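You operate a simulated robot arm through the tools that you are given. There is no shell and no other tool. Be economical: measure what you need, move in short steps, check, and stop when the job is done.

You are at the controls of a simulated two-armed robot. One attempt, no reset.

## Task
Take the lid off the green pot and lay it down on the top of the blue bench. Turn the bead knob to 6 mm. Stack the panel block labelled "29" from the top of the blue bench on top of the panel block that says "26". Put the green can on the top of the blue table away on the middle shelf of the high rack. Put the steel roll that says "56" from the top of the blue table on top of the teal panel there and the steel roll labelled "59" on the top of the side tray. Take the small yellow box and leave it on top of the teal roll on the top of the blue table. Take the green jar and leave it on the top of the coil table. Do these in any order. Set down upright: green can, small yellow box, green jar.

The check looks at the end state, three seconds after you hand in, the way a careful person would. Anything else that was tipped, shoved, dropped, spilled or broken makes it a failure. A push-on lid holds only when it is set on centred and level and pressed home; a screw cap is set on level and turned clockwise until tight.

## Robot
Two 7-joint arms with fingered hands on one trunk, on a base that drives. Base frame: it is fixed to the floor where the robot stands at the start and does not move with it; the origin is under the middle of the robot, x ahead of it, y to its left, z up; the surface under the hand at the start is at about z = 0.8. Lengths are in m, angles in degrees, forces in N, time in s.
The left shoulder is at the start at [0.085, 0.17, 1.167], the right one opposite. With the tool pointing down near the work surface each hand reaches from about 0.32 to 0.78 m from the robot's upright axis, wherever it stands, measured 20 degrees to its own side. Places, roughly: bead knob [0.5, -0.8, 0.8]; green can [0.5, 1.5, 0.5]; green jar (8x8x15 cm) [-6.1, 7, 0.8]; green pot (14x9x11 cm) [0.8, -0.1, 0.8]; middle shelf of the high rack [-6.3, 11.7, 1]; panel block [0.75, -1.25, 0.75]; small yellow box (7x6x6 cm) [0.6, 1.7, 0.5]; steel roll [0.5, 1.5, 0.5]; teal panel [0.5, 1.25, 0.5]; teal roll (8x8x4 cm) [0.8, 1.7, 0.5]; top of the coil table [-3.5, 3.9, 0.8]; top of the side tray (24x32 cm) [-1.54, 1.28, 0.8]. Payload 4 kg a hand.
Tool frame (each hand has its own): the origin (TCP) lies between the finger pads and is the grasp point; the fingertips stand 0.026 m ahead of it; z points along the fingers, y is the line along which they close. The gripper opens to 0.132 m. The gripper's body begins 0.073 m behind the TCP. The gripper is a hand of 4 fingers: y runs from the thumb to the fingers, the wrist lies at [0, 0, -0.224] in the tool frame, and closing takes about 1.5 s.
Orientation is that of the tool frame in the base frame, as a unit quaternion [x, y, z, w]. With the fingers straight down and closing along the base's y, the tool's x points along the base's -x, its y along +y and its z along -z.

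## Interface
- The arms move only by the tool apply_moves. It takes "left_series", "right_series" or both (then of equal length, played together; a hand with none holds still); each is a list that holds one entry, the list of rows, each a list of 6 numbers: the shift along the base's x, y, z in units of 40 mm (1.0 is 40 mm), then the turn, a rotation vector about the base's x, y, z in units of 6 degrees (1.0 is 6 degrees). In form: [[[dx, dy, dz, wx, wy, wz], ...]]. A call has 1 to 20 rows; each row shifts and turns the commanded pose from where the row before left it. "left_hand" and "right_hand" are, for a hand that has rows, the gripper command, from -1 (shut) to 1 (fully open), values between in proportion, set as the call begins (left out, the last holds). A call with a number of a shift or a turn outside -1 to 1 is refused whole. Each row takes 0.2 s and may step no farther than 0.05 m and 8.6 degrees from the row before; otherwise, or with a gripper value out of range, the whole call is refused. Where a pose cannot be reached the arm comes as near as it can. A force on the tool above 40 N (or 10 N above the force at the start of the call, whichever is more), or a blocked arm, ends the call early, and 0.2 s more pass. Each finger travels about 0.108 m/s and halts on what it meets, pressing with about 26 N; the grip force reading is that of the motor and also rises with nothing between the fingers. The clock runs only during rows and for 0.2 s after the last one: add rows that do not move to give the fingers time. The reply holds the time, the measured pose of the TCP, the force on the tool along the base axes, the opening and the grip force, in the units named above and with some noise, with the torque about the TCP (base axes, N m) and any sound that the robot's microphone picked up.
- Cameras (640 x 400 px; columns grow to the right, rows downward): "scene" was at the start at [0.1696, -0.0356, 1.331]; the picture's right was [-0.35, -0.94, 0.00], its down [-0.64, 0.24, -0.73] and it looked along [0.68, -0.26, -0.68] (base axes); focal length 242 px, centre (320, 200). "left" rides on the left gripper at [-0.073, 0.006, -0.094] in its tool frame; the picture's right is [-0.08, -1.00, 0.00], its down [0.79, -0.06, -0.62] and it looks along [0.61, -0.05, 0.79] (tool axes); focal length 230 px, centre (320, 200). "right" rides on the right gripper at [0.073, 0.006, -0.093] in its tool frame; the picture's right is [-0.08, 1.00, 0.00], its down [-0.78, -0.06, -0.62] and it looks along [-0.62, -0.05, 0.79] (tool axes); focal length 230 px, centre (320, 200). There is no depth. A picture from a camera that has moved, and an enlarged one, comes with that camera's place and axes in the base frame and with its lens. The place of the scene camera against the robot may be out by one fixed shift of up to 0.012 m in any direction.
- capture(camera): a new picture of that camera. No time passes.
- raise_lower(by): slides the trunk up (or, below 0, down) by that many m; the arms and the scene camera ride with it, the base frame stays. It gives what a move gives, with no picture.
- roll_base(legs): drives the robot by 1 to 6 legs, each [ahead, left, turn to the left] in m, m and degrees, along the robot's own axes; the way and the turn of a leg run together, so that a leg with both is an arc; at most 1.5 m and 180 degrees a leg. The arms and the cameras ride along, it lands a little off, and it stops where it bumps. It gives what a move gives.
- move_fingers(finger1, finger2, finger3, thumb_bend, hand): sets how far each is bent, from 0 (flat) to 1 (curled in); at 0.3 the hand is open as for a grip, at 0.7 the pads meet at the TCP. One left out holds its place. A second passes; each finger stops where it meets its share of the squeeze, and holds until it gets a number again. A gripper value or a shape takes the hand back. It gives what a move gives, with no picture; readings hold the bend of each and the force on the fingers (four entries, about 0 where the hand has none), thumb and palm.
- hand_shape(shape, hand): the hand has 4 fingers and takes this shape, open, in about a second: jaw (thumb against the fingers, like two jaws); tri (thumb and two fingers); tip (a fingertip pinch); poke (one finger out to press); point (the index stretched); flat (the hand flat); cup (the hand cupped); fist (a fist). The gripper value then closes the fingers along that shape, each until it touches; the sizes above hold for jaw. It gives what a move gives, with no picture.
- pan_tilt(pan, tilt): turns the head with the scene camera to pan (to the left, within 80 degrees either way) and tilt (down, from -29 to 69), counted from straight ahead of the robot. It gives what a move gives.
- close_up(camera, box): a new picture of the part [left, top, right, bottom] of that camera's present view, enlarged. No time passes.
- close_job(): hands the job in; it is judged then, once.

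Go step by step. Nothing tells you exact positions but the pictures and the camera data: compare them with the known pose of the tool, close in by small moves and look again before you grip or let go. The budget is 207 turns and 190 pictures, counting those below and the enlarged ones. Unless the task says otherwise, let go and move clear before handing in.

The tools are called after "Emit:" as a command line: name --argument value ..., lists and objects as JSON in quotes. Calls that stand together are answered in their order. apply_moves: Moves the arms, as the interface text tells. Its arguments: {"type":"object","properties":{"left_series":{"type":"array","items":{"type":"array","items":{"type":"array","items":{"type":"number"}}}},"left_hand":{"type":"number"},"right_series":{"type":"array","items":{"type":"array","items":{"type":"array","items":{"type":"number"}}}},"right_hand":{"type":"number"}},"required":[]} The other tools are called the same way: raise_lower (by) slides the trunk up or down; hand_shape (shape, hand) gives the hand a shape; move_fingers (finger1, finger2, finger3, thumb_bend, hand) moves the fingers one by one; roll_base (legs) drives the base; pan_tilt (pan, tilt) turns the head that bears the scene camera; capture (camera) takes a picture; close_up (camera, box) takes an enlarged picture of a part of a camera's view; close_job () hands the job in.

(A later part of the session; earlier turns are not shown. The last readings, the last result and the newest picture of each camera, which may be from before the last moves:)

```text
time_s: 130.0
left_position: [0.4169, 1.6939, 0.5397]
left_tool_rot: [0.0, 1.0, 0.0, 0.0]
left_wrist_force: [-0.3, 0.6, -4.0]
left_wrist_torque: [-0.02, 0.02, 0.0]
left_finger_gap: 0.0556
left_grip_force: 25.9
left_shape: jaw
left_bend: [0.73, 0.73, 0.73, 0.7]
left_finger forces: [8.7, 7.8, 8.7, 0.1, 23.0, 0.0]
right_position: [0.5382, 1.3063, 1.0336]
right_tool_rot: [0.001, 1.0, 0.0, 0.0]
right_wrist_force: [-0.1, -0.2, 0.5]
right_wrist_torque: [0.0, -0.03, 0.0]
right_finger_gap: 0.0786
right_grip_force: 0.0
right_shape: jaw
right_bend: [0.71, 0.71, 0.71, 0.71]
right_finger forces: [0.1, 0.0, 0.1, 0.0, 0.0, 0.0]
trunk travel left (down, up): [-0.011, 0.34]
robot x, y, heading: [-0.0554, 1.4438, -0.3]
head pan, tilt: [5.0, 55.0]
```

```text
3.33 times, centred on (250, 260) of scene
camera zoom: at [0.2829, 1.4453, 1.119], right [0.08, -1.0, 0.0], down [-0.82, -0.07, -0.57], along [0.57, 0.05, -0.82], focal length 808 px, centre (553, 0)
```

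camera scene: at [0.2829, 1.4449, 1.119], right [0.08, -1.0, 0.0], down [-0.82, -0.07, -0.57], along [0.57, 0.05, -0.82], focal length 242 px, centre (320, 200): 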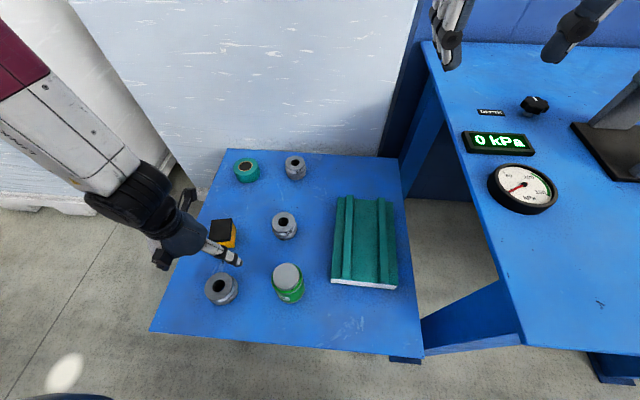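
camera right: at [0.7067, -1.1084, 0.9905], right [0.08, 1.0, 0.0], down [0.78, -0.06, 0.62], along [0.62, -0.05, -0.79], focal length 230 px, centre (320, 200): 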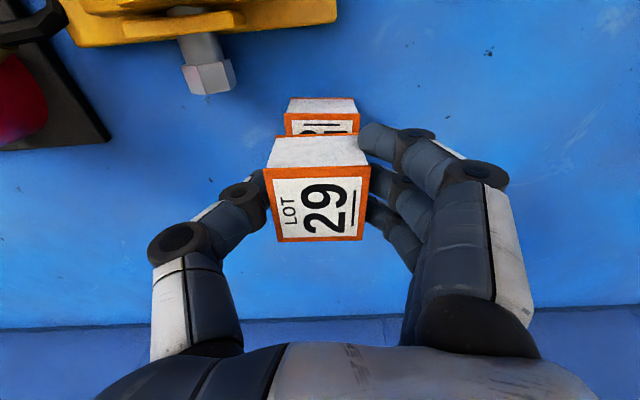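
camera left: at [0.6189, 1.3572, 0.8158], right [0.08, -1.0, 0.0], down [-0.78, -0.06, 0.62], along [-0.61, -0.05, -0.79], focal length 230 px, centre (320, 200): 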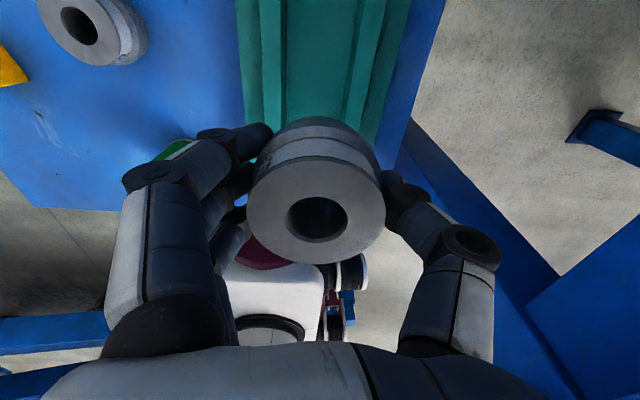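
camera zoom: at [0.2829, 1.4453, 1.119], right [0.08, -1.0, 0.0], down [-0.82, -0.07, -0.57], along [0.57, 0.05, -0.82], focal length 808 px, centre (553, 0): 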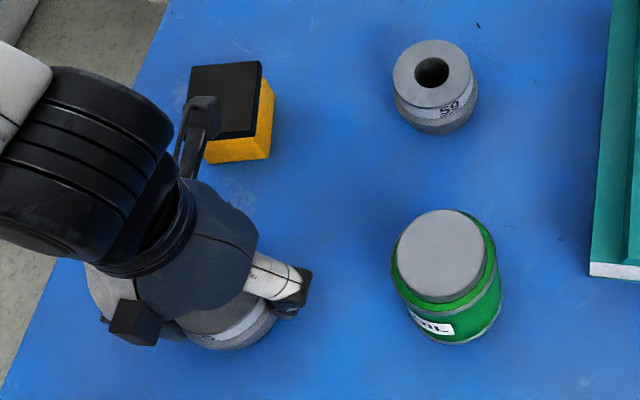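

Emit:
apply_moves --left_series '[[[0, 0, -0.12, 0, 0, 0], [0, 0, -0.04, 0, 0, 0], [0, 0, 0, 0, 0, 0]]]'

Emit:
apply_moves --left_series '[[[0, 0, 0, 0, 0, 0], [0, 0, 0, 0, 0, 0], [0, 0, 0, 0, 0, 0], [0, 0, 0.2, 0, 0, 0], [0, 0, 0.16, 0, 0, 0], [0, 0, 0, 0, 0, 0]]]' --left_hand 0.4

Emit:
apply_moves --left_series '[[[0, 0, 0, 0, 0, 0], [0, 0, 0, 0, 0, 0], [0, 0, 0, 0, 0, 0], [0, 0, 0, 0, 0, 0], [0, 0, 0, 0, 0, 0]]]' --left_hand -1

Emit:
capture --camera "left"

```text
time_s: 130.8
left_position: [0.4177, 1.6932, 0.5324]
left_tool_rot: [0.001, 1.0, 0.0, -0.001]
left_wrist_force: [0.0, 0.1, 1.7]
left_wrist_torque: [0.1, -0.02, -0.04]
left_finger_gap: 0.0552
left_grip_force: 26.0
left_shape: jaw
left_bend: [0.73, 0.73, 0.74, 0.7]
left_finger forces: [8.9, 8.1, 8.9, 0.0, 23.6, 0.0]
right_position: [0.537, 1.3057, 1.0334]
right_tool_rot: [0.001, 1.0, 0.001, 0.0]
right_wrist_force: [0.3, 0.6, 0.6]
right_wrist_torque: [0.0, 0.01, -0.01]
right_finger_gap: 0.0791
right_grip_force: 0.0
right_shape: jaw
right_bend: [0.71, 0.71, 0.71, 0.71]
right_finger forces: [0.1, 0.0, 0.0, 0.0, 0.0, 0.1]
trunk travel left (down, up): [-0.011, 0.34]
robot x, y, heading: [-0.0484, 1.4476, 0.0]
head pan, tilt: [5.0, 55.0]
```

```text
time_s: 132.2
left_position: [0.4164, 1.694, 0.5472]
left_tool_rot: [0.001, 1.0, 0.002, 0.0]
left_wrist_force: [0.0, 0.1, 0.2]
left_wrist_torque: [-0.01, -0.01, -0.01]
left_finger_gap: 0.092
left_grip_force: 0.1
left_shape: jaw
left_bend: [0.68, 0.68, 0.68, 0.64]
left_finger forces: [0.1, 0.0, 0.0, 0.0, 0.0, 0.0]
right_position: [0.538, 1.307, 1.0325]
right_tool_rot: [0.001, 1.0, 0.0, 0.0]
right_wrist_force: [-0.5, -0.2, -0.3]
right_wrist_torque: [-0.03, 0.0, -0.01]
right_finger_gap: 0.0791
right_grip_force: 0.1
right_shape: jaw
right_bend: [0.71, 0.71, 0.71, 0.71]
right_finger forces: [0.0, 0.0, 0.0, 0.0, 0.1, 0.0]
trunk travel left (down, up): [-0.011, 0.34]
robot x, y, heading: [-0.0552, 1.4448, -0.1]
head pan, tilt: [5.0, 55.0]
```

```text
time_s: 133.4
left_position: [0.4165, 1.6935, 0.5481]
left_tool_rot: [0.0, 1.0, 0.001, 0.0]
left_wrist_force: [-0.4, -0.7, 0.1]
left_wrist_torque: [0.04, 0.01, 0.01]
left_finger_gap: 0.0563
left_grip_force: 26.3
left_shape: jaw
left_bend: [0.73, 0.72, 0.73, 0.7]
left_finger forces: [7.8, 7.9, 7.8, 0.0, 23.2, 0.0]
right_position: [0.5376, 1.3069, 1.0327]
right_tool_rot: [0.001, 1.0, 0.0, 0.0]
right_wrist_force: [0.0, -0.9, -0.1]
right_wrist_torque: [-0.01, 0.02, -0.01]
right_finger_gap: 0.079
right_grip_force: 0.1
right_shape: jaw
right_bend: [0.71, 0.71, 0.71, 0.71]
right_finger forces: [0.1, 0.1, 0.0, 0.0, 0.1, 0.0]
trunk travel left (down, up): [-0.011, 0.34]
robot x, y, heading: [-0.0545, 1.4431, 0.0]
head pan, tilt: [5.0, 55.0]
```

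```text
117 pictures are left
camera left: at [0.4881, 1.699, 0.6424], right [0.08, -1.0, 0.0], down [-0.78, -0.06, 0.62], along [-0.61, -0.05, -0.79], focal length 230 px, centre (320, 200)
```

left: 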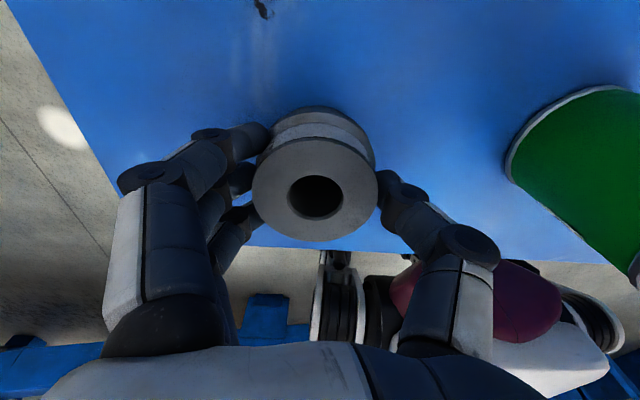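

Emit:
apply_moves --left_series '[[[0, 0, 0.6, 0, 0, 0], [0, 0, 0.9, 0, 0, 0], [0, 0, 0.9, 0, 0, 0], [0, 0, 0.9, 0, 0, 0], [0.1, -0.34, 0.9, 0, 0, 0], [0.35, -0.9, 0, 0, 0, 0], [0.35, -0.9, 0, 0, 0, 0], [0.35, -0.9, 0, 0, 0, 0], [0.35, -0.9, 0, 0, 0, 0], [0.35, -0.9, 0, 0, 0, 0], [0.35, -0.9, 0, 0, 0, 0], [0.35, -0.9, 0, 0, 0, 0], [0.35, -0.9, 0, 0, 0, 0], [0.35, -0.9, 0, 0, 0, 0], [0, 0, -0.8, 0, 0, 0], [0, 0, -0.8, 0, 0, 0], [0, 0, 0, 0, 0, 0]]]'

Emit:
close_up --camera "left" --box '[220, 0, 440, 140]'

Emit:
close_up --camera "scene" --box '[310, 160, 430, 300]'

```text
time_s: 137.0
left_position: [0.5492, 1.3573, 0.6484]
left_tool_rot: [0.001, 1.0, 0.002, 0.001]
left_wrist_force: [0.6, -0.7, -3.2]
left_wrist_torque: [-0.03, 0.05, 0.02]
left_finger_gap: 0.0555
left_grip_force: 25.4
left_shape: jaw
left_bend: [0.73, 0.72, 0.73, 0.7]
left_finger forces: [8.7, 7.9, 8.2, 0.1, 23.4, 0.0]
right_position: [0.5397, 1.306, 1.0329]
right_tool_rot: [0.0, 1.0, 0.0, 0.001]
right_wrist_force: [-0.4, -0.6, -0.2]
right_wrist_torque: [0.01, 0.0, 0.0]
right_finger_gap: 0.0788
right_grip_force: 0.1
right_shape: jaw
right_bend: [0.71, 0.71, 0.71, 0.71]
right_finger forces: [0.0, 0.0, 0.1, 0.0, 0.1, 0.1]
trunk travel left (down, up): [-0.011, 0.34]
robot x, y, heading: [-0.052, 1.4432, -0.3]
head pan, tilt: [5.0, 55.0]
```

```text
2.86 times, centred on (330, 70) of left
camera zoom: at [0.6203, 1.3629, 0.7438], right [0.08, -1.0, 0.0], down [-0.79, -0.06, 0.62], along [-0.61, -0.05, -0.79], focal length 657 px, centre (291, 571)
```

zoom: 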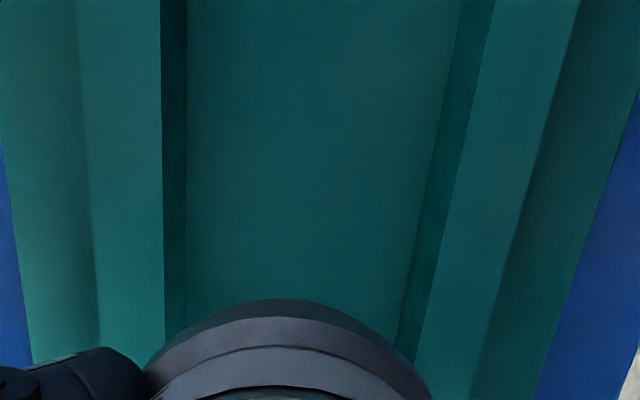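

```text
2.86 times, centred on (370, 230) of scene
camera zoom: at [0.2828, 1.4451, 1.1191], right [0.08, -1.0, 0.0], down [-0.82, -0.07, -0.57], along [0.57, 0.05, -0.82], focal length 693 px, centre (177, 114)
```

zoom: 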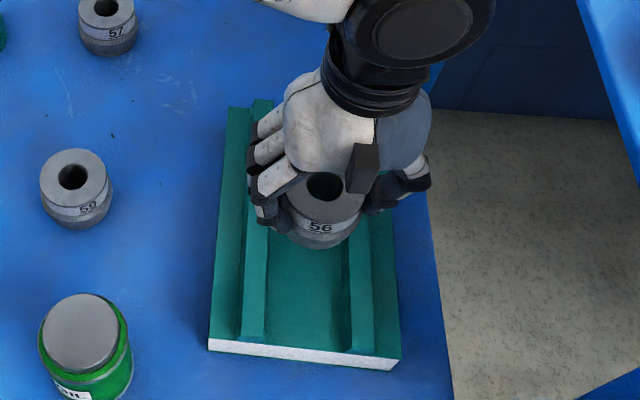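

Emit:
apply_moves --left_series '[[[0, -0.06, -0.7, 0, 0, 0], [0, 0, -0.5, 0, 0, 0], [0, 0, 0, 0, 0, 0]]]'

Emit:
capture --camera "left"

Emit:
close_up --camera "scene" --box '[310, 180, 410, 300]'

```text
time_s: 137.8
left_position: [0.5495, 1.3549, 0.6019]
left_tool_rot: [0.0, 1.0, 0.0, 0.0]
left_wrist_force: [-0.1, 0.7, -3.2]
left_wrist_torque: [-0.03, -0.01, 0.01]
left_finger_gap: 0.0555
left_grip_force: 26.0
left_shape: jaw
left_bend: [0.73, 0.72, 0.73, 0.7]
left_finger forces: [8.8, 8.0, 8.2, 0.1, 23.3, 0.1]
right_position: [0.538, 1.3065, 1.0328]
right_tool_rot: [0.001, 1.0, 0.0, 0.0]
right_wrist_force: [0.5, 1.0, 0.0]
right_wrist_torque: [-0.03, -0.02, 0.02]
right_finger_gap: 0.0787
right_grip_force: 0.0
right_shape: jaw
right_bend: [0.71, 0.71, 0.71, 0.71]
right_finger forces: [0.1, 0.0, 0.0, 0.0, 0.0, 0.0]
trunk travel left (down, up): [-0.011, 0.34]
robot x, y, heading: [-0.0526, 1.4417, -0.0]
head pan, tilt: [5.0, 55.0]
```

```text
114 pictures are left
camera left: at [0.6219, 1.36, 0.6969], right [0.08, -1.0, 0.0], down [-0.79, -0.06, 0.62], along [-0.61, -0.05, -0.79], focal length 230 px, centre (320, 200)
```

left: 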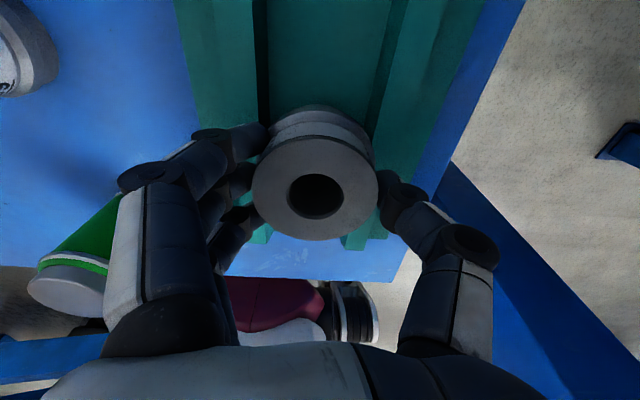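

```text
3.33 times, centred on (360, 240) of scene
camera zoom: at [0.283, 1.4452, 1.1189], right [0.08, -1.0, 0.0], down [-0.82, -0.07, -0.57], along [0.57, 0.05, -0.82], focal length 808 px, centre (187, 67)
```

zoom: 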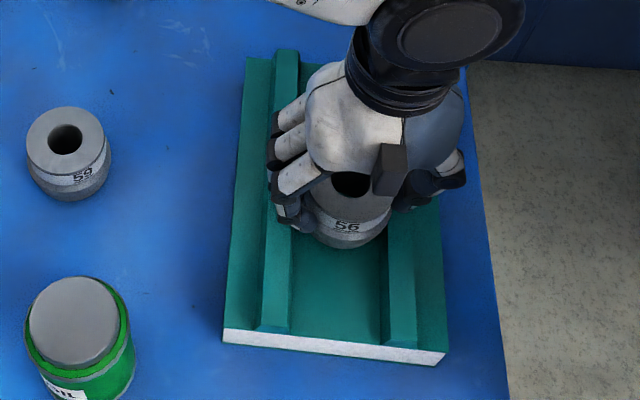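

Emit:
apply_moves --left_series '[[[0, 0, -0.3, 0, 0, 0], [0, 0, 0, 0, 0, 0]]]'

Emit:
apply_moves --left_series '[[[0, 0, -0.1, 0, 0, 0], [0, 0, 0, 0, 0, 0]]]'

Emit:
apply_moves --left_series '[[[0, 0, -0.1, 0, 0, 0], [0, 0, 0, 0, 0, 0]]]'

Emit:
close_up --camera "scene" --box '[310, 180, 410, 300]'

```text
time_s: 138.4
left_position: [0.5505, 1.3549, 0.5937]
left_tool_rot: [0.0, 1.0, 0.0, 0.002]
left_wrist_force: [1.1, 3.9, 17.8]
left_wrist_torque: [0.22, -0.02, 0.09]
left_finger_gap: 0.0558
left_grip_force: 25.8
left_shape: jaw
left_bend: [0.73, 0.72, 0.74, 0.7]
left_finger forces: [10.5, 9.6, 10.4, 0.1, 25.1, 0.1]
right_position: [0.5373, 1.3067, 1.0346]
right_tool_rot: [0.001, 1.0, 0.001, 0.002]
right_wrist_force: [-1.1, 0.9, -0.2]
right_wrist_torque: [0.02, 0.01, 0.02]
right_finger_gap: 0.079
right_grip_force: 0.0
right_shape: jaw
right_bend: [0.71, 0.71, 0.71, 0.71]
right_finger forces: [0.1, 0.1, 0.0, 0.0, 0.0, 0.1]
trunk travel left (down, up): [-0.011, 0.34]
robot x, y, heading: [-0.0524, 1.4491, -0.2]
head pan, tilt: [5.0, 55.0]
```

```text
time_s: 139.1
left_position: [0.5506, 1.3536, 0.5926]
left_tool_rot: [0.001, 1.0, -0.002, 0.004]
left_wrist_force: [-3.3, 4.9, 31.7]
left_wrist_torque: [0.41, 0.08, 0.14]
left_finger_gap: 0.0566
left_grip_force: 25.7
left_shape: jaw
left_bend: [0.74, 0.73, 0.74, 0.71]
left_finger forces: [11.0, 10.2, 12.1, 0.0, 26.5, 0.1]
right_position: [0.5354, 1.3069, 1.0344]
right_tool_rot: [0.001, 1.0, 0.0, 0.0]
right_wrist_force: [0.6, -0.1, 0.0]
right_wrist_torque: [0.01, 0.01, -0.01]
right_finger_gap: 0.0792
right_grip_force: 0.1
right_shape: jaw
right_bend: [0.71, 0.71, 0.71, 0.71]
right_finger forces: [0.0, 0.0, 0.0, 0.1, 0.1, 0.0]
trunk travel left (down, up): [-0.011, 0.34]
robot x, y, heading: [-0.0539, 1.443, -0.3]
head pan, tilt: [5.0, 55.0]
stopped in row 2 (left hand): the force on the tool passed its limit at 41 N (the readings are from after the stop); the commanded pose is now the measured one
```

```text
time_s: 139.4
left_position: [0.5496, 1.3537, 0.5925]
left_tool_rot: [0.0, 1.0, -0.002, 0.005]
left_wrist_force: [-7.1, 6.7, 32.1]
left_wrist_torque: [0.53, 0.15, 0.09]
left_finger_gap: 0.0569
left_grip_force: 25.9
left_shape: jaw
left_bend: [0.74, 0.73, 0.74, 0.72]
left_finger forces: [10.8, 10.5, 13.7, 0.1, 25.8, 0.0]
right_position: [0.5344, 1.3079, 1.0347]
right_tool_rot: [0.001, 1.0, -0.001, 0.001]
right_wrist_force: [0.3, -0.1, 0.8]
right_wrist_torque: [0.02, 0.0, -0.02]
right_finger_gap: 0.079
right_grip_force: 0.1
right_shape: jaw
right_bend: [0.71, 0.71, 0.71, 0.71]
right_finger forces: [0.1, 0.1, 0.1, 0.2, 0.0, 0.0]
trunk travel left (down, up): [-0.011, 0.34]
robot x, y, heading: [-0.0542, 1.4445, -0.1]
head pan, tilt: [5.0, 55.0]
stopped in row 1 (left hand): the force on the tool passed its limit at 44 N (the readings are from after the stop); the commanded pose is now the measured one
```

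```text
3.33 times, centred on (360, 240) of scene
camera zoom: at [0.2805, 1.4464, 1.1197], right [0.09, -1.0, 0.0], down [-0.81, -0.07, -0.58], along [0.57, 0.05, -0.82], focal length 808 px, centre (187, 67)
```

zoom: 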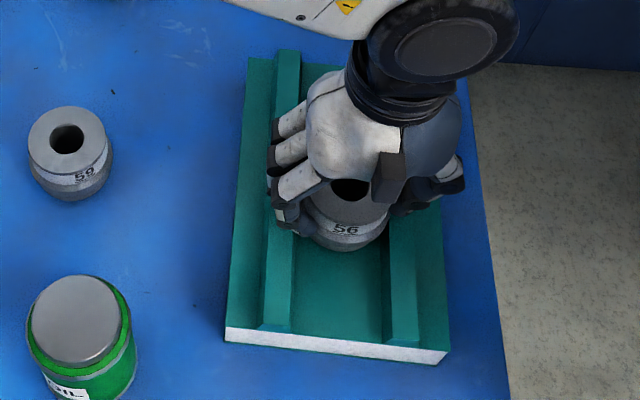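

Emit:
apply_moves --left_series '[[[0, 0, 0.3, 0, 0, 0], [0, 0, 0, 0, 0, 0]]]'

Emit:
close_up --camera "left" --box '[220, 60, 420, 260]'

Emit:
close_up --camera "scene" --box '[335, 200, 395, 290]'

```text
time_s: 140.0
left_position: [0.5491, 1.3512, 0.6012]
left_tool_rot: [0.001, 1.0, -0.002, 0.002]
left_wrist_force: [0.3, 0.2, -2.1]
left_wrist_torque: [0.03, 0.04, -0.01]
left_finger_gap: 0.0561
left_grip_force: 25.1
left_shape: jaw
left_bend: [0.74, 0.73, 0.74, 0.71]
left_finger forces: [9.8, 8.6, 9.6, 0.0, 25.2, 0.0]
right_position: [0.5371, 1.3066, 1.0334]
right_tool_rot: [0.0, 1.0, -0.001, -0.001]
right_wrist_force: [-0.7, -0.3, 0.0]
right_wrist_torque: [0.0, 0.01, 0.01]
right_finger_gap: 0.0791
right_grip_force: 0.1
right_shape: jaw
right_bend: [0.71, 0.71, 0.71, 0.71]
right_finger forces: [0.0, 0.0, 0.0, 0.0, 0.0, 0.0]
trunk travel left (down, up): [-0.011, 0.34]
robot x, y, heading: [-0.0495, 1.4461, -0.1]
head pan, tilt: [5.0, 55.0]
```

```text
2.00 times, centred on (320, 160) of left
camera zoom: at [0.6214, 1.3583, 0.6954], right [0.08, -1.0, 0.0], down [-0.79, -0.06, 0.61], along [-0.61, -0.05, -0.79], focal length 460 px, centre (320, 280)
```

zoom: 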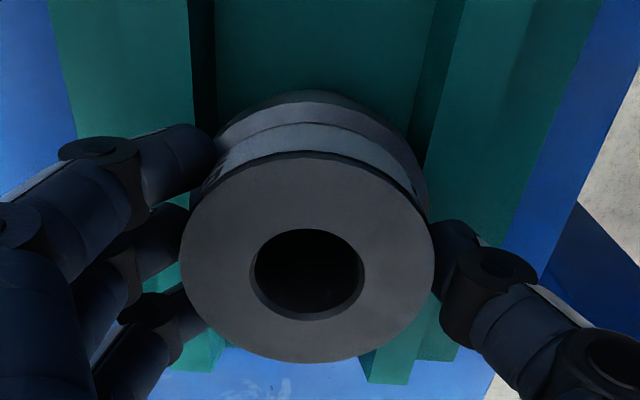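

```text
4.44 times, centred on (365, 245) of scene
camera zoom: at [0.2833, 1.4452, 1.1186], right [0.09, -1.0, 0.0], down [-0.82, -0.07, -0.57], along [0.57, 0.05, -0.82], focal length 1078 px, centre (120, 0)
```

zoom: 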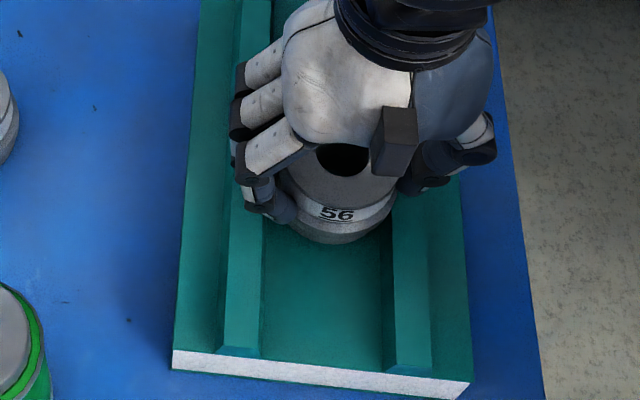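

Emit:
apply_moves --left_series '[[[0, 0.2, 0, 0, 0, 0], [0, 0, -0.15, 0, 0, 0], [0, 0, -0.1, 0, 0, 0], [0, 0, 0, 0, 0, 0]]]'

Emit:
close_up --camera "left" --box '[220, 60, 420, 260]'

```text
time_s: 141.0
left_position: [0.5504, 1.3598, 0.5937]
left_tool_rot: [-0.001, 1.0, -0.002, 0.004]
left_wrist_force: [-3.0, 2.1, 16.3]
left_wrist_torque: [0.14, 0.08, 0.09]
left_finger_gap: 0.0562
left_grip_force: 25.9
left_shape: jaw
left_bend: [0.74, 0.73, 0.74, 0.71]
left_finger forces: [10.2, 9.3, 11.4, 0.1, 26.1, 0.0]
right_position: [0.5368, 1.3072, 1.0353]
right_tool_rot: [0.001, 1.0, 0.001, 0.002]
right_wrist_force: [0.4, -0.2, 0.4]
right_wrist_torque: [-0.02, -0.02, 0.01]
right_finger_gap: 0.0785
right_grip_force: 0.1
right_shape: jaw
right_bend: [0.71, 0.71, 0.71, 0.71]
right_finger forces: [0.0, 0.1, 0.0, 0.0, 0.0, 0.0]
trunk travel left (down, up): [-0.011, 0.34]
robot x, y, heading: [-0.0543, 1.447, -0.2]
head pan, tilt: [5.0, 55.0]
```

```text
2.00 times, centred on (320, 160) of left
camera zoom: at [0.6214, 1.3662, 0.6886], right [0.08, -1.0, 0.0], down [-0.79, -0.06, 0.61], along [-0.61, -0.05, -0.79], focal length 460 px, centre (320, 280)
```

zoom: 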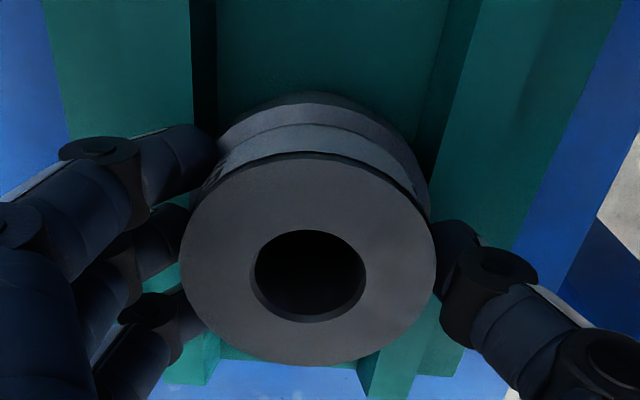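

Emit:
close_up --camera "scene" --box '[310, 180, 410, 300]'

```text
3.33 times, centred on (360, 240) of scene
camera zoom: at [0.2811, 1.4457, 1.1199], right [0.09, -1.0, 0.0], down [-0.82, -0.07, -0.57], along [0.57, 0.05, -0.82], focal length 808 px, centre (187, 67)
```

zoom: 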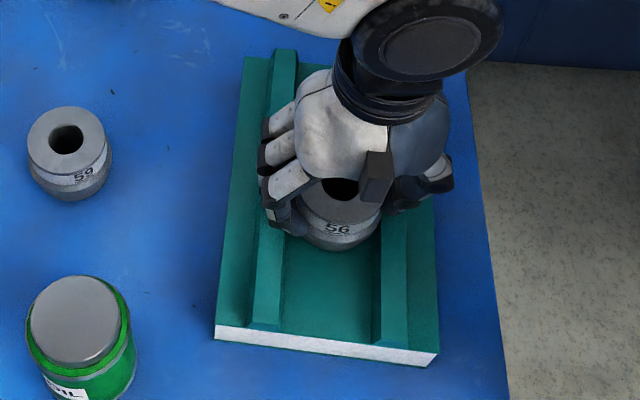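

The roll is seated between the ridges, but the panel got nudged ~7 mm to +y. I'll ease the panel back the same amount with the roll still pressed, then check.

Emit:
apply_moves --left_series '[[[0, -0.07, 0, 0, 0, 0], [0, -0.07, 0, 0, 0, 0], [0, -0.06, 0, 0, 0, 0], [0, 0, 0, 0, 0, 0]]]'

Emit:
close_up --camera "scene" --box '[310, 180, 410, 300]'

```text
time_s: 142.0
left_position: [0.5522, 1.3551, 0.5932]
left_tool_rot: [-0.001, 1.0, -0.001, 0.005]
left_wrist_force: [-2.4, 16.6, 25.5]
left_wrist_torque: [0.83, 0.07, 0.08]
left_finger_gap: 0.0567
left_grip_force: 26.0
left_shape: jaw
left_bend: [0.73, 0.72, 0.74, 0.72]
left_finger forces: [13.6, 12.3, 14.6, 0.0, 21.5, 0.0]
right_position: [0.5361, 1.3081, 1.0344]
right_tool_rot: [0.001, 1.0, -0.001, 0.002]
right_wrist_force: [-0.4, -0.4, -0.4]
right_wrist_torque: [-0.01, 0.0, 0.0]
right_finger_gap: 0.0788
right_grip_force: 0.0
right_shape: jaw
right_bend: [0.71, 0.71, 0.71, 0.71]
right_finger forces: [0.0, 0.0, 0.1, 0.0, 0.0, 0.0]
trunk travel left (down, up): [-0.011, 0.34]
robot x, y, heading: [-0.0508, 1.4473, -0.2]
head pan, tilt: [5.0, 55.0]
```

```text
3.33 times, centred on (360, 240) of scene
camera zoom: at [0.2808, 1.4466, 1.1198], right [0.09, -1.0, 0.0], down [-0.81, -0.07, -0.58], along [0.57, 0.05, -0.82], focal length 808 px, centre (187, 67)
```

zoom: 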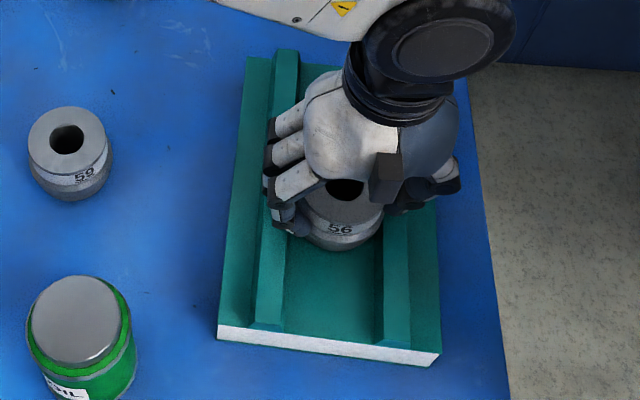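

Emit:
apply_moves --left_series '[[[0, -0.07, 0.03, 0, 0, 0], [0, -0.06, 0, 0, 0, 0], [0, 0, 0, 0, 0, 0]]]'

Emit:
close_up --camera "scene" --box '[310, 180, 410, 300]'

```text
time_s: 142.8
left_position: [0.5493, 1.3486, 0.5913]
left_tool_rot: [0.0, 1.0, -0.003, 0.004]
left_wrist_force: [2.5, 12.3, 22.2]
left_wrist_torque: [0.72, -0.09, 0.01]
left_finger_gap: 0.0571
left_grip_force: 25.8
left_shape: jaw
left_bend: [0.73, 0.72, 0.74, 0.72]
left_finger forces: [13.9, 11.6, 12.7, 0.0, 22.3, 0.0]
right_position: [0.5371, 1.3076, 1.034]
right_tool_rot: [0.001, 1.0, 0.0, 0.0]
right_wrist_force: [0.2, -0.9, 0.2]
right_wrist_torque: [0.02, 0.04, -0.01]
right_finger_gap: 0.0788
right_grip_force: 0.0
right_shape: jaw
right_bend: [0.71, 0.71, 0.71, 0.71]
right_finger forces: [0.0, 0.0, 0.1, 0.0, 0.0, 0.1]
trunk travel left (down, up): [-0.011, 0.34]
robot x, y, heading: [-0.0514, 1.4503, -0.4]
head pan, tilt: [5.0, 55.0]
```

```text
3.33 times, centred on (360, 240) of scene
camera zoom: at [0.2813, 1.4463, 1.1195], right [0.09, -1.0, 0.0], down [-0.82, -0.07, -0.57], along [0.57, 0.05, -0.82], focal length 808 px, centre (187, 67)
```

zoom: 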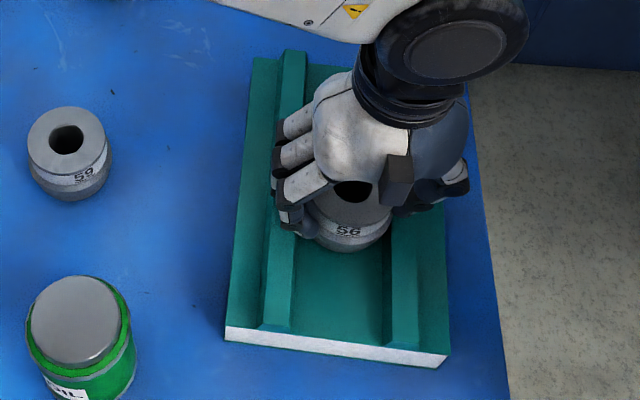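

Emit:
apply_moves --left_series '[[[0, 0.06, 0.03, 0, 0, 0], [0, 0, 0, 0, 0, 0]]]'

Emit:
apply_moves --left_series '[[[0, 0, 0, 0, 0, 0], [0, 0, 0, 0, 0, 0], [0, 0, 0, 0, 0, 0], [0, 0, 0, 0, 0, 0], [0, 0, 0.3, 0, 0, 0], [0, 0, 0.6, 0, 0, 0], [0, 0, 0.8, 0, 0, 0], [0, 0, 0.8, 0, 0, 0], [0, 0, 0.8, 0, 0, 0], [0, 0, 0.8, 0, 0, 0], [0, 0, 0, 0, 0, 0]]]' --left_hand 0.3

Emit:
capture --camera "left"

Emit:
close_up --camera "scene" --box '[310, 180, 410, 300]'

```text
time_s: 143.4
left_position: [0.5491, 1.3509, 0.5914]
left_tool_rot: [0.001, 1.0, -0.002, 0.002]
left_wrist_force: [3.1, 3.3, 13.2]
left_wrist_torque: [0.26, -0.08, 0.02]
left_finger_gap: 0.0564
left_grip_force: 25.9
left_shape: jaw
left_bend: [0.73, 0.72, 0.74, 0.71]
left_finger forces: [11.7, 9.7, 10.9, 0.0, 25.8, 0.0]
right_position: [0.5367, 1.3067, 1.0336]
right_tool_rot: [0.0, 1.0, 0.0, 0.001]
right_wrist_force: [0.2, -0.3, 0.5]
right_wrist_torque: [-0.02, 0.01, 0.0]
right_finger_gap: 0.0788
right_grip_force: 0.1
right_shape: jaw
right_bend: [0.71, 0.71, 0.71, 0.71]
right_finger forces: [0.0, 0.0, 0.0, 0.0, 0.1, 0.1]
trunk travel left (down, up): [-0.011, 0.34]
robot x, y, heading: [-0.0505, 1.4395, -0.0]
head pan, tilt: [5.0, 55.0]
```

```text
time_s: 145.7
left_position: [0.5514, 1.3536, 0.7512]
left_tool_rot: [0.001, 1.0, 0.003, 0.0]
left_wrist_force: [-0.2, -0.3, 0.0]
left_wrist_torque: [0.0, 0.02, 0.01]
left_finger_gap: 0.0854
left_grip_force: 0.2
left_shape: jaw
left_bend: [0.7, 0.7, 0.7, 0.67]
left_finger forces: [0.0, 0.1, 0.0, 0.0, 0.0, 0.1]
right_position: [0.5384, 1.3082, 1.0391]
right_tool_rot: [0.001, 1.0, 0.006, 0.006]
right_wrist_force: [-0.4, -2.2, 9.1]
right_wrist_torque: [0.39, -0.13, -0.02]
right_finger_gap: 0.078
right_grip_force: 0.0
right_shape: jaw
right_bend: [0.71, 0.72, 0.72, 0.71]
right_finger forces: [0.0, 0.0, 0.0, 0.0, 0.0, 0.0]
trunk travel left (down, up): [-0.011, 0.34]
robot x, y, heading: [-0.0561, 1.4478, 0.0]
head pan, tilt: [5.0, 55.0]
stopped in row 11 (right hand): the force on the tool passed its limit at 44 N (the readings are from after the stop); the commanded pose is now the measured one
```

```text
105 pictures are left
camera left: at [0.623, 1.3588, 0.8462], right [0.08, -1.0, 0.0], down [-0.78, -0.06, 0.62], along [-0.61, -0.04, -0.79], focal length 230 px, centre (320, 200)
```

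left: 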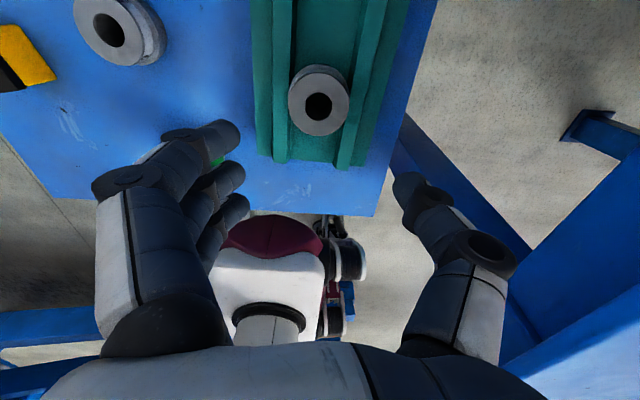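

```text
3.33 times, centred on (360, 240) of scene
camera zoom: at [0.2831, 1.4453, 1.1189], right [0.09, -1.0, 0.0], down [-0.82, -0.07, -0.57], along [0.57, 0.05, -0.82], focal length 808 px, centre (187, 67)
```

zoom: 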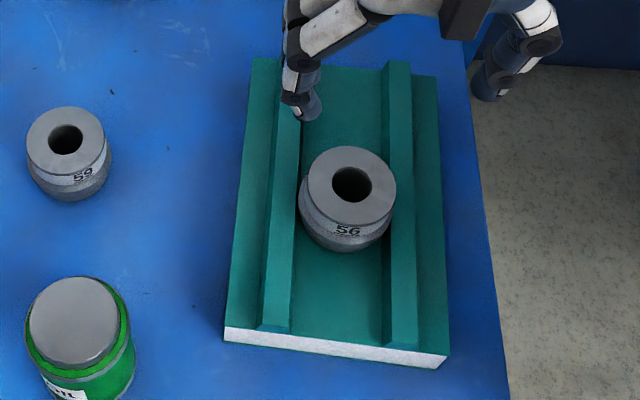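

Roll 56 is well seated on the panel, which is back at its spot. The left wrist brushed the idle right hand, so I'll move that one aside and bring the left hand to the yellow box.

Emit:
apply_moves --left_series '[[[0, 0.93, 0, 0, 0, 0], [0, 0.93, 0, 0, 0, 0], [0, 0.93, 0, 0, 0, 0], [0, 0.93, 0, 0, 0, 0], [0, 0.93, 0, 0, 0, 0], [0, 0.93, 0, 0, 0, 0], [0, 0.93, 0, 0, 0, 0], [0, 0.93, 0, 0, 0, 0], [0, 0.93, 0, 0, 0, 0], [0, 0.93, 0, 0, 0, 0], [0, 0, -0.5, 0, 0, 0], [0, 0, -0.5, 0, 0, 0], [0, 0, 0, 0, 0, 0]]]' --right_series '[[[0, -0.4, 0.3, 0, 0, 0], [0, -0.6, 0.3, 0, 0, 0], [0, -0.6, 0.3, 0, 0, 0], [0, -0.6, 0.3, 0, 0, 0], [0, -0.6, 0, 0, 0, 0], [0, 0, 0, 0, 0, 0], [0, 0, 0, 0, 0, 0], [0, 0, 0, 0, 0, 0], [0, 0, 0, 0, 0, 0], [0, 0, 0, 0, 0, 0], [0, 0, 0, 0, 0, 0], [0, 0, 0, 0, 0, 0], [0, 0, 0, 0, 0, 0]]]' --left_hand 0.6

Emit:
capture --camera "left"

```text
time_s: 148.5
left_position: [0.5529, 1.7238, 0.7114]
left_tool_rot: [-0.001, 1.0, 0.002, 0.0]
left_wrist_force: [0.8, -0.3, 0.3]
left_wrist_torque: [0.03, 0.0, 0.01]
left_finger_gap: 0.1055
left_grip_force: 0.0
left_shape: jaw
left_bend: [0.59, 0.59, 0.59, 0.55]
left_finger forces: [0.0, 0.1, 0.0, 0.1, 0.0, 0.0]
right_position: [0.5387, 1.1973, 1.0846]
right_tool_rot: [0.001, 1.0, 0.005, 0.005]
right_wrist_force: [0.1, 0.6, -0.3]
right_wrist_torque: [0.01, -0.01, -0.02]
right_finger_gap: 0.0791
right_grip_force: 0.1
right_shape: jaw
right_bend: [0.71, 0.71, 0.71, 0.71]
right_finger forces: [0.0, 0.0, 0.0, 0.1, 0.0, 0.0]
trunk travel left (down, up): [-0.011, 0.34]
robot x, y, heading: [-0.0501, 1.4478, -0.5]
head pan, tilt: [5.0, 55.0]
```

```text
103 pictures are left
camera left: at [0.6241, 1.7288, 0.8066], right [0.08, -1.0, 0.0], down [-0.79, -0.06, 0.62], along [-0.61, -0.04, -0.79], focal length 230 px, centre (320, 200)
```

left: 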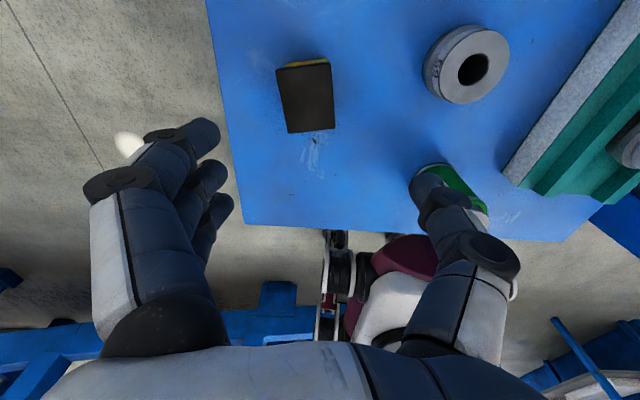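

Emit:
apply_moves --left_series '[[[0.25, 0.38, -0.6, 0, 0, 0.85], [0, 0, -0.8, 0, 0, 0.8], [0, 0, -0.8, 0, 0, 0], [0, 0, -0.5, 0, 0, 0], [0, 0, 0, 0, 0, 0]]]'

Emit:
capture --camera "left"

```text
time_s: 149.7
left_position: [0.563, 1.7403, 0.6016]
left_tool_rot: [-0.087, 0.996, 0.002, 0.0]
left_wrist_force: [0.1, -0.3, 0.7]
left_wrist_torque: [0.04, 0.0, 0.02]
left_finger_gap: 0.1054
left_grip_force: 0.1
left_shape: jaw
left_bend: [0.59, 0.59, 0.59, 0.55]
left_finger forces: [0.1, 0.0, 0.0, 0.0, 0.0, 0.0]
right_position: [0.5393, 1.1973, 1.0843]
right_tool_rot: [0.001, 1.0, 0.005, 0.005]
right_wrist_force: [0.2, 0.4, 0.0]
right_wrist_torque: [0.0, 0.01, -0.01]
right_finger_gap: 0.0788
right_grip_force: 0.1
right_shape: jaw
right_bend: [0.71, 0.71, 0.71, 0.71]
right_finger forces: [0.1, 0.0, 0.1, 0.1, 0.0, 0.0]
trunk travel left (down, up): [-0.011, 0.34]
robot x, y, heading: [-0.049, 1.4463, -0.1]
head pan, tilt: [5.0, 55.0]
```

```text
102 pictures are left
camera left: at [0.6328, 1.7571, 0.698], right [0.25, -0.97, 0.0], down [-0.76, -0.2, 0.62], along [-0.6, -0.15, -0.79], focal length 230 px, centre (320, 200)
```

left: 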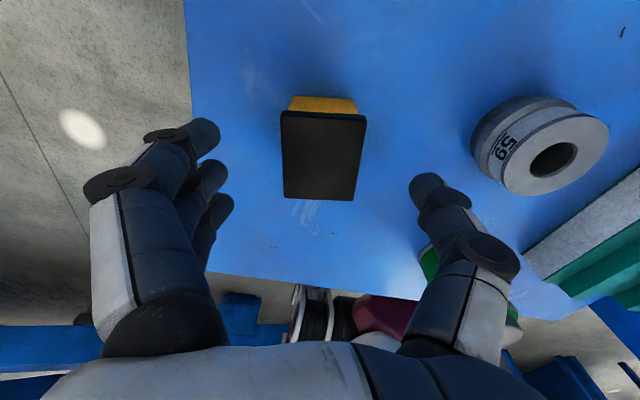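

Emit:
apply_moves --left_series '[[[0.06, -0.04, -0.8, 0, 0, 0], [0, 0, -0.78, 0, 0, 0], [0, 0, 0, 0, 0, 0]]]'

Emit:
apply_moves --left_series '[[[0, 0, 0, 0, 0, 0], [0, 0, 0, 0, 0, 0], [0, 0, 0, 0, 0, 0], [0, 0, 0, 0, 0, 0], [0, 0, 0, 0, 0, 0]]]' --left_hand -1

Emit:
capture --camera "left"

```text
time_s: 150.5
left_position: [0.562, 1.7385, 0.5394]
left_tool_rot: [-0.087, 0.996, 0.002, 0.001]
left_wrist_force: [-0.2, 0.9, -0.2]
left_wrist_torque: [0.01, -0.01, 0.02]
left_finger_gap: 0.1052
left_grip_force: 0.1
left_shape: jaw
left_bend: [0.59, 0.59, 0.59, 0.55]
left_finger forces: [0.0, 0.0, 0.0, 0.1, 0.0, 0.2]
right_position: [0.5384, 1.1966, 1.0856]
right_tool_rot: [0.001, 1.0, 0.005, 0.005]
right_wrist_force: [0.0, 0.6, -0.2]
right_wrist_torque: [0.03, 0.0, 0.01]
right_finger_gap: 0.0791
right_grip_force: 0.0
right_shape: jaw
right_bend: [0.71, 0.71, 0.71, 0.71]
right_finger forces: [0.0, 0.0, 0.0, 0.0, 0.1, 0.0]
trunk travel left (down, up): [-0.011, 0.34]
robot x, y, heading: [-0.0526, 1.4466, -0.2]
head pan, tilt: [5.0, 55.0]
```

```text
time_s: 151.7
left_position: [0.5614, 1.7399, 0.5405]
left_tool_rot: [-0.086, 0.996, 0.003, 0.0]
left_wrist_force: [0.4, -0.6, 0.2]
left_wrist_torque: [0.0, 0.04, 0.0]
left_finger_gap: 0.0439
left_grip_force: 26.0
left_shape: jaw
left_bend: [0.74, 0.74, 0.73, 0.7]
left_finger forces: [7.6, 7.8, 8.0, 0.1, 23.5, 0.1]
right_position: [0.5395, 1.1973, 1.0841]
right_tool_rot: [0.001, 1.0, 0.004, 0.005]
right_wrist_force: [0.0, -0.8, 0.7]
right_wrist_torque: [0.0, -0.04, -0.02]
right_finger_gap: 0.079
right_grip_force: 0.2
right_shape: jaw
right_bend: [0.71, 0.71, 0.71, 0.71]
right_finger forces: [0.0, 0.0, 0.0, 0.0, 0.0, 0.0]
trunk travel left (down, up): [-0.011, 0.34]
robot x, y, heading: [-0.0518, 1.4484, -0.1]
head pan, tilt: [5.0, 55.0]
```

```text
101 pictures are left
camera left: at [0.6318, 1.7571, 0.6355], right [0.25, -0.97, 0.0], down [-0.76, -0.2, 0.62], along [-0.6, -0.15, -0.79], focal length 230 px, centre (320, 200)
```

left: 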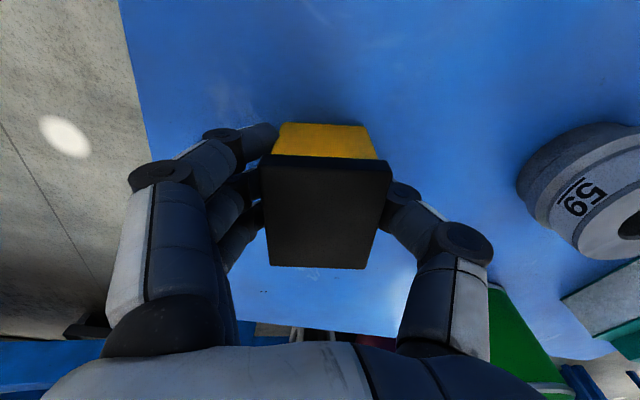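

Emit:
apply_moves --left_series '[[[0, 0, 0.6, 0, 0, 0], [0, 0, 0.9, 0, 0, 0], [0, 0, 0.9, 0, 0, 0], [0.3, 0, 0.6, 0, 0, 0], [0.9, 0, 0, 0, 0, 0], [0.9, 0, 0, 0, 0, 0], [0.9, 0, 0, 0, 0, 0], [0.9, 0, 0, 0, 0, 0], [0.9, 0, 0, 0, 0, 0], [0.9, 0, 0, 0, 0, 0], [0, 0, 0, 0, 0, 0]]]'

Emit:
capture --camera "left"

Emit:
close_up --camera "scene" --box '[190, 90, 320, 210]'

```text
time_s: 154.1
left_position: [0.7918, 1.7378, 0.6609]
left_tool_rot: [-0.086, 0.996, 0.002, 0.0]
left_wrist_force: [0.1, 0.8, -0.6]
left_wrist_torque: [0.02, -0.03, 0.05]
left_finger_gap: 0.0439
left_grip_force: 26.0
left_shape: jaw
left_bend: [0.74, 0.74, 0.73, 0.7]
left_finger forces: [7.7, 7.7, 8.0, 0.0, 23.4, 0.0]
right_position: [0.5389, 1.1955, 1.0848]
right_tool_rot: [0.001, 1.0, 0.005, 0.006]
right_wrist_force: [0.3, -0.1, -0.4]
right_wrist_torque: [0.01, -0.04, 0.0]
right_finger_gap: 0.0792
right_grip_force: 0.0
right_shape: jaw
right_bend: [0.71, 0.71, 0.71, 0.71]
right_finger forces: [0.0, 0.0, 0.0, 0.0, 0.0, 0.1]
trunk travel left (down, up): [-0.011, 0.34]
robot x, y, heading: [-0.0548, 1.4461, -0.1]
head pan, tilt: [5.0, 55.0]
```

```text
100 pictures are left
camera left: at [0.861, 1.7561, 0.7565], right [0.25, -0.97, 0.0], down [-0.76, -0.2, 0.62], along [-0.6, -0.15, -0.79], focal length 230 px, centre (320, 200)
```

left: 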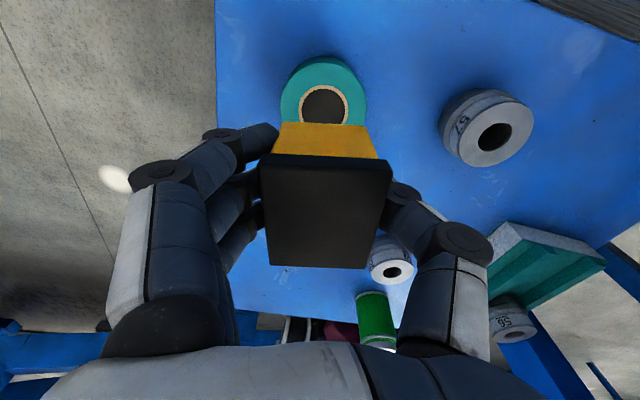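

```text
3.33 times, centred on (255, 150) of scene
camera zoom: at [0.2826, 1.4456, 1.1191], right [0.09, -1.0, 0.0], down [-0.82, -0.07, -0.57], along [0.57, 0.05, -0.82], focal length 808 px, centre (537, 367)
```

zoom: 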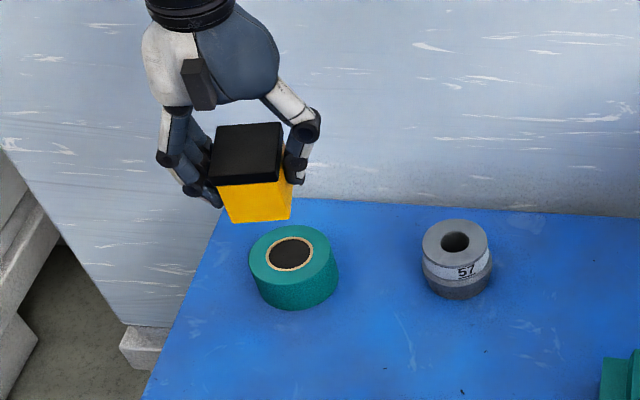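

Emit:
apply_moves --left_series '[[[0.14, 0.03, -0.6, 0, 0, 0], [0, 0, -0.6, 0, 0, 0], [0, 0, -0.5, 0, 0, 0], [0, 0, 0, 0, 0, 0]]]'

Emit:
close_up --camera "scene" --box '[190, 90, 320, 210]'

Emit:
close_up --camera "left" --box '[220, 60, 420, 260]'

```text
time_s: 155.1
left_position: [0.7903, 1.7374, 0.5945]
left_tool_rot: [-0.086, 0.996, 0.002, 0.0]
left_wrist_force: [0.4, -0.5, -1.1]
left_wrist_torque: [-0.02, 0.01, 0.03]
left_finger_gap: 0.0439
left_grip_force: 25.4
left_shape: jaw
left_bend: [0.74, 0.74, 0.73, 0.7]
left_finger forces: [7.7, 7.8, 8.0, 0.1, 23.5, 0.0]
left hand out of reach, approached as far as the arm can: row 2, 3
right_position: [0.5384, 1.1974, 1.0842]
right_tool_rot: [0.001, 1.0, 0.005, 0.005]
right_wrist_force: [-1.0, -0.2, -0.9]
right_wrist_torque: [-0.02, 0.04, 0.01]
right_finger_gap: 0.079
right_grip_force: 0.0
right_shape: jaw
right_bend: [0.71, 0.71, 0.71, 0.71]
right_finger forces: [0.0, 0.0, 0.1, 0.0, 0.0, 0.0]
trunk travel left (down, up): [-0.011, 0.34]
robot x, y, heading: [-0.0504, 1.4477, -0.1]
head pan, tilt: [5.0, 55.0]
```

```text
3.33 times, centred on (255, 150) of scene
camera zoom: at [0.2828, 1.4454, 1.119], right [0.09, -1.0, 0.0], down [-0.82, -0.07, -0.57], along [0.57, 0.05, -0.82], focal length 808 px, centre (537, 367)
```

zoom: 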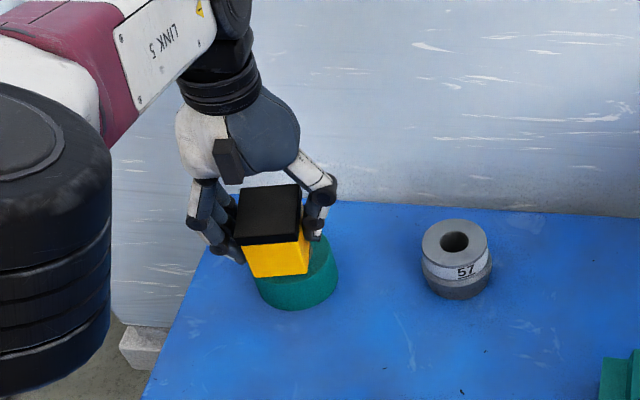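

```text
2.00 times, centred on (320, 160) of left
camera zoom: at [0.8579, 1.755, 0.6898], right [0.25, -0.97, 0.0], down [-0.76, -0.2, 0.62], along [-0.6, -0.15, -0.79], focal length 460 px, centre (320, 280)
```

zoom: 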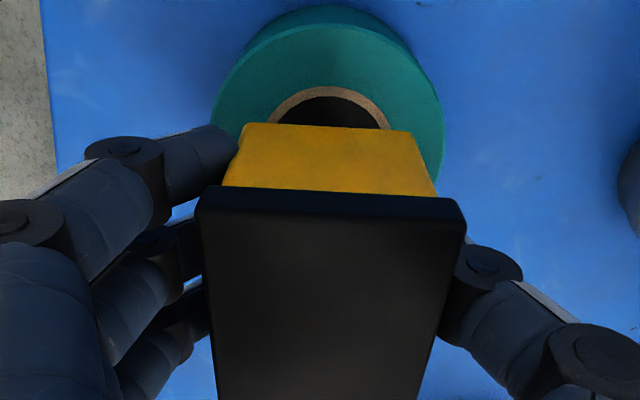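

Emit:
apply_moves --left_series '[[[0, 0, 0.6, 0, 0, 0], [0, 0, 0, 0, 0, 0]]]'

Emit:
roll_base --legs '[[0.05, 0, 0]]'

Emit:
close_up --camera "left" --box '[220, 60, 420, 260]'

```text
time_s: 155.7
left_position: [0.793, 1.7378, 0.6157]
left_tool_rot: [-0.086, 0.996, 0.002, 0.0]
left_wrist_force: [-0.4, -0.4, -0.8]
left_wrist_torque: [0.01, -0.01, 0.01]
left_finger_gap: 0.0437
left_grip_force: 25.9
left_shape: jaw
left_bend: [0.74, 0.74, 0.73, 0.7]
left_finger forces: [7.8, 7.8, 8.0, 0.0, 23.5, 0.0]
left hand out of reach, approached as far as the arm can: row 1
right_position: [0.5399, 1.1968, 1.0848]
right_tool_rot: [0.001, 1.0, 0.004, 0.005]
right_wrist_force: [1.0, -0.7, 1.0]
right_wrist_torque: [0.03, 0.01, -0.02]
right_finger_gap: 0.0791
right_grip_force: 0.1
right_shape: jaw
right_bend: [0.71, 0.71, 0.71, 0.71]
right_finger forces: [0.0, 0.1, 0.0, 0.0, 0.1, 0.1]
trunk travel left (down, up): [-0.011, 0.34]
robot x, y, heading: [-0.053, 1.4462, -0.1]
head pan, tilt: [5.0, 55.0]
```

```text
time_s: 156.7
left_position: [0.8448, 1.7384, 0.6158]
left_tool_rot: [-0.086, 0.996, 0.001, -0.002]
left_wrist_force: [-0.5, 0.6, -1.3]
left_wrist_torque: [0.02, -0.01, 0.03]
left_finger_gap: 0.044
left_grip_force: 25.5
left_shape: jaw
left_bend: [0.74, 0.74, 0.73, 0.7]
left_finger forces: [7.7, 7.8, 8.0, 0.0, 23.6, 0.1]
right_position: [0.5894, 1.1969, 1.0853]
right_tool_rot: [0.0, 1.0, 0.004, 0.005]
right_wrist_force: [0.1, 0.0, -0.3]
right_wrist_torque: [0.02, 0.04, -0.01]
right_finger_gap: 0.0791
right_grip_force: 0.1
right_shape: jaw
right_bend: [0.71, 0.71, 0.71, 0.71]
right_finger forces: [0.0, 0.0, 0.0, 0.0, 0.0, 0.0]
trunk travel left (down, up): [-0.011, 0.34]
robot x, y, heading: [-0.0031, 1.4507, -0.3]
head pan, tilt: [5.0, 55.0]
```

```text
2.00 times, centred on (320, 160) of left
camera zoom: at [0.9136, 1.7553, 0.7105], right [0.25, -0.97, 0.0], down [-0.76, -0.2, 0.62], along [-0.6, -0.15, -0.79], focal length 460 px, centre (320, 280)
```

zoom: 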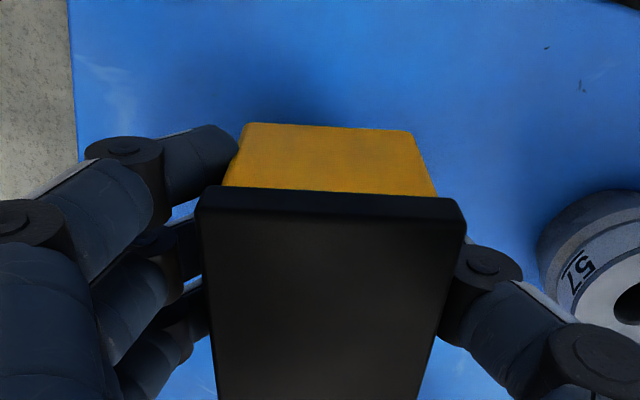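

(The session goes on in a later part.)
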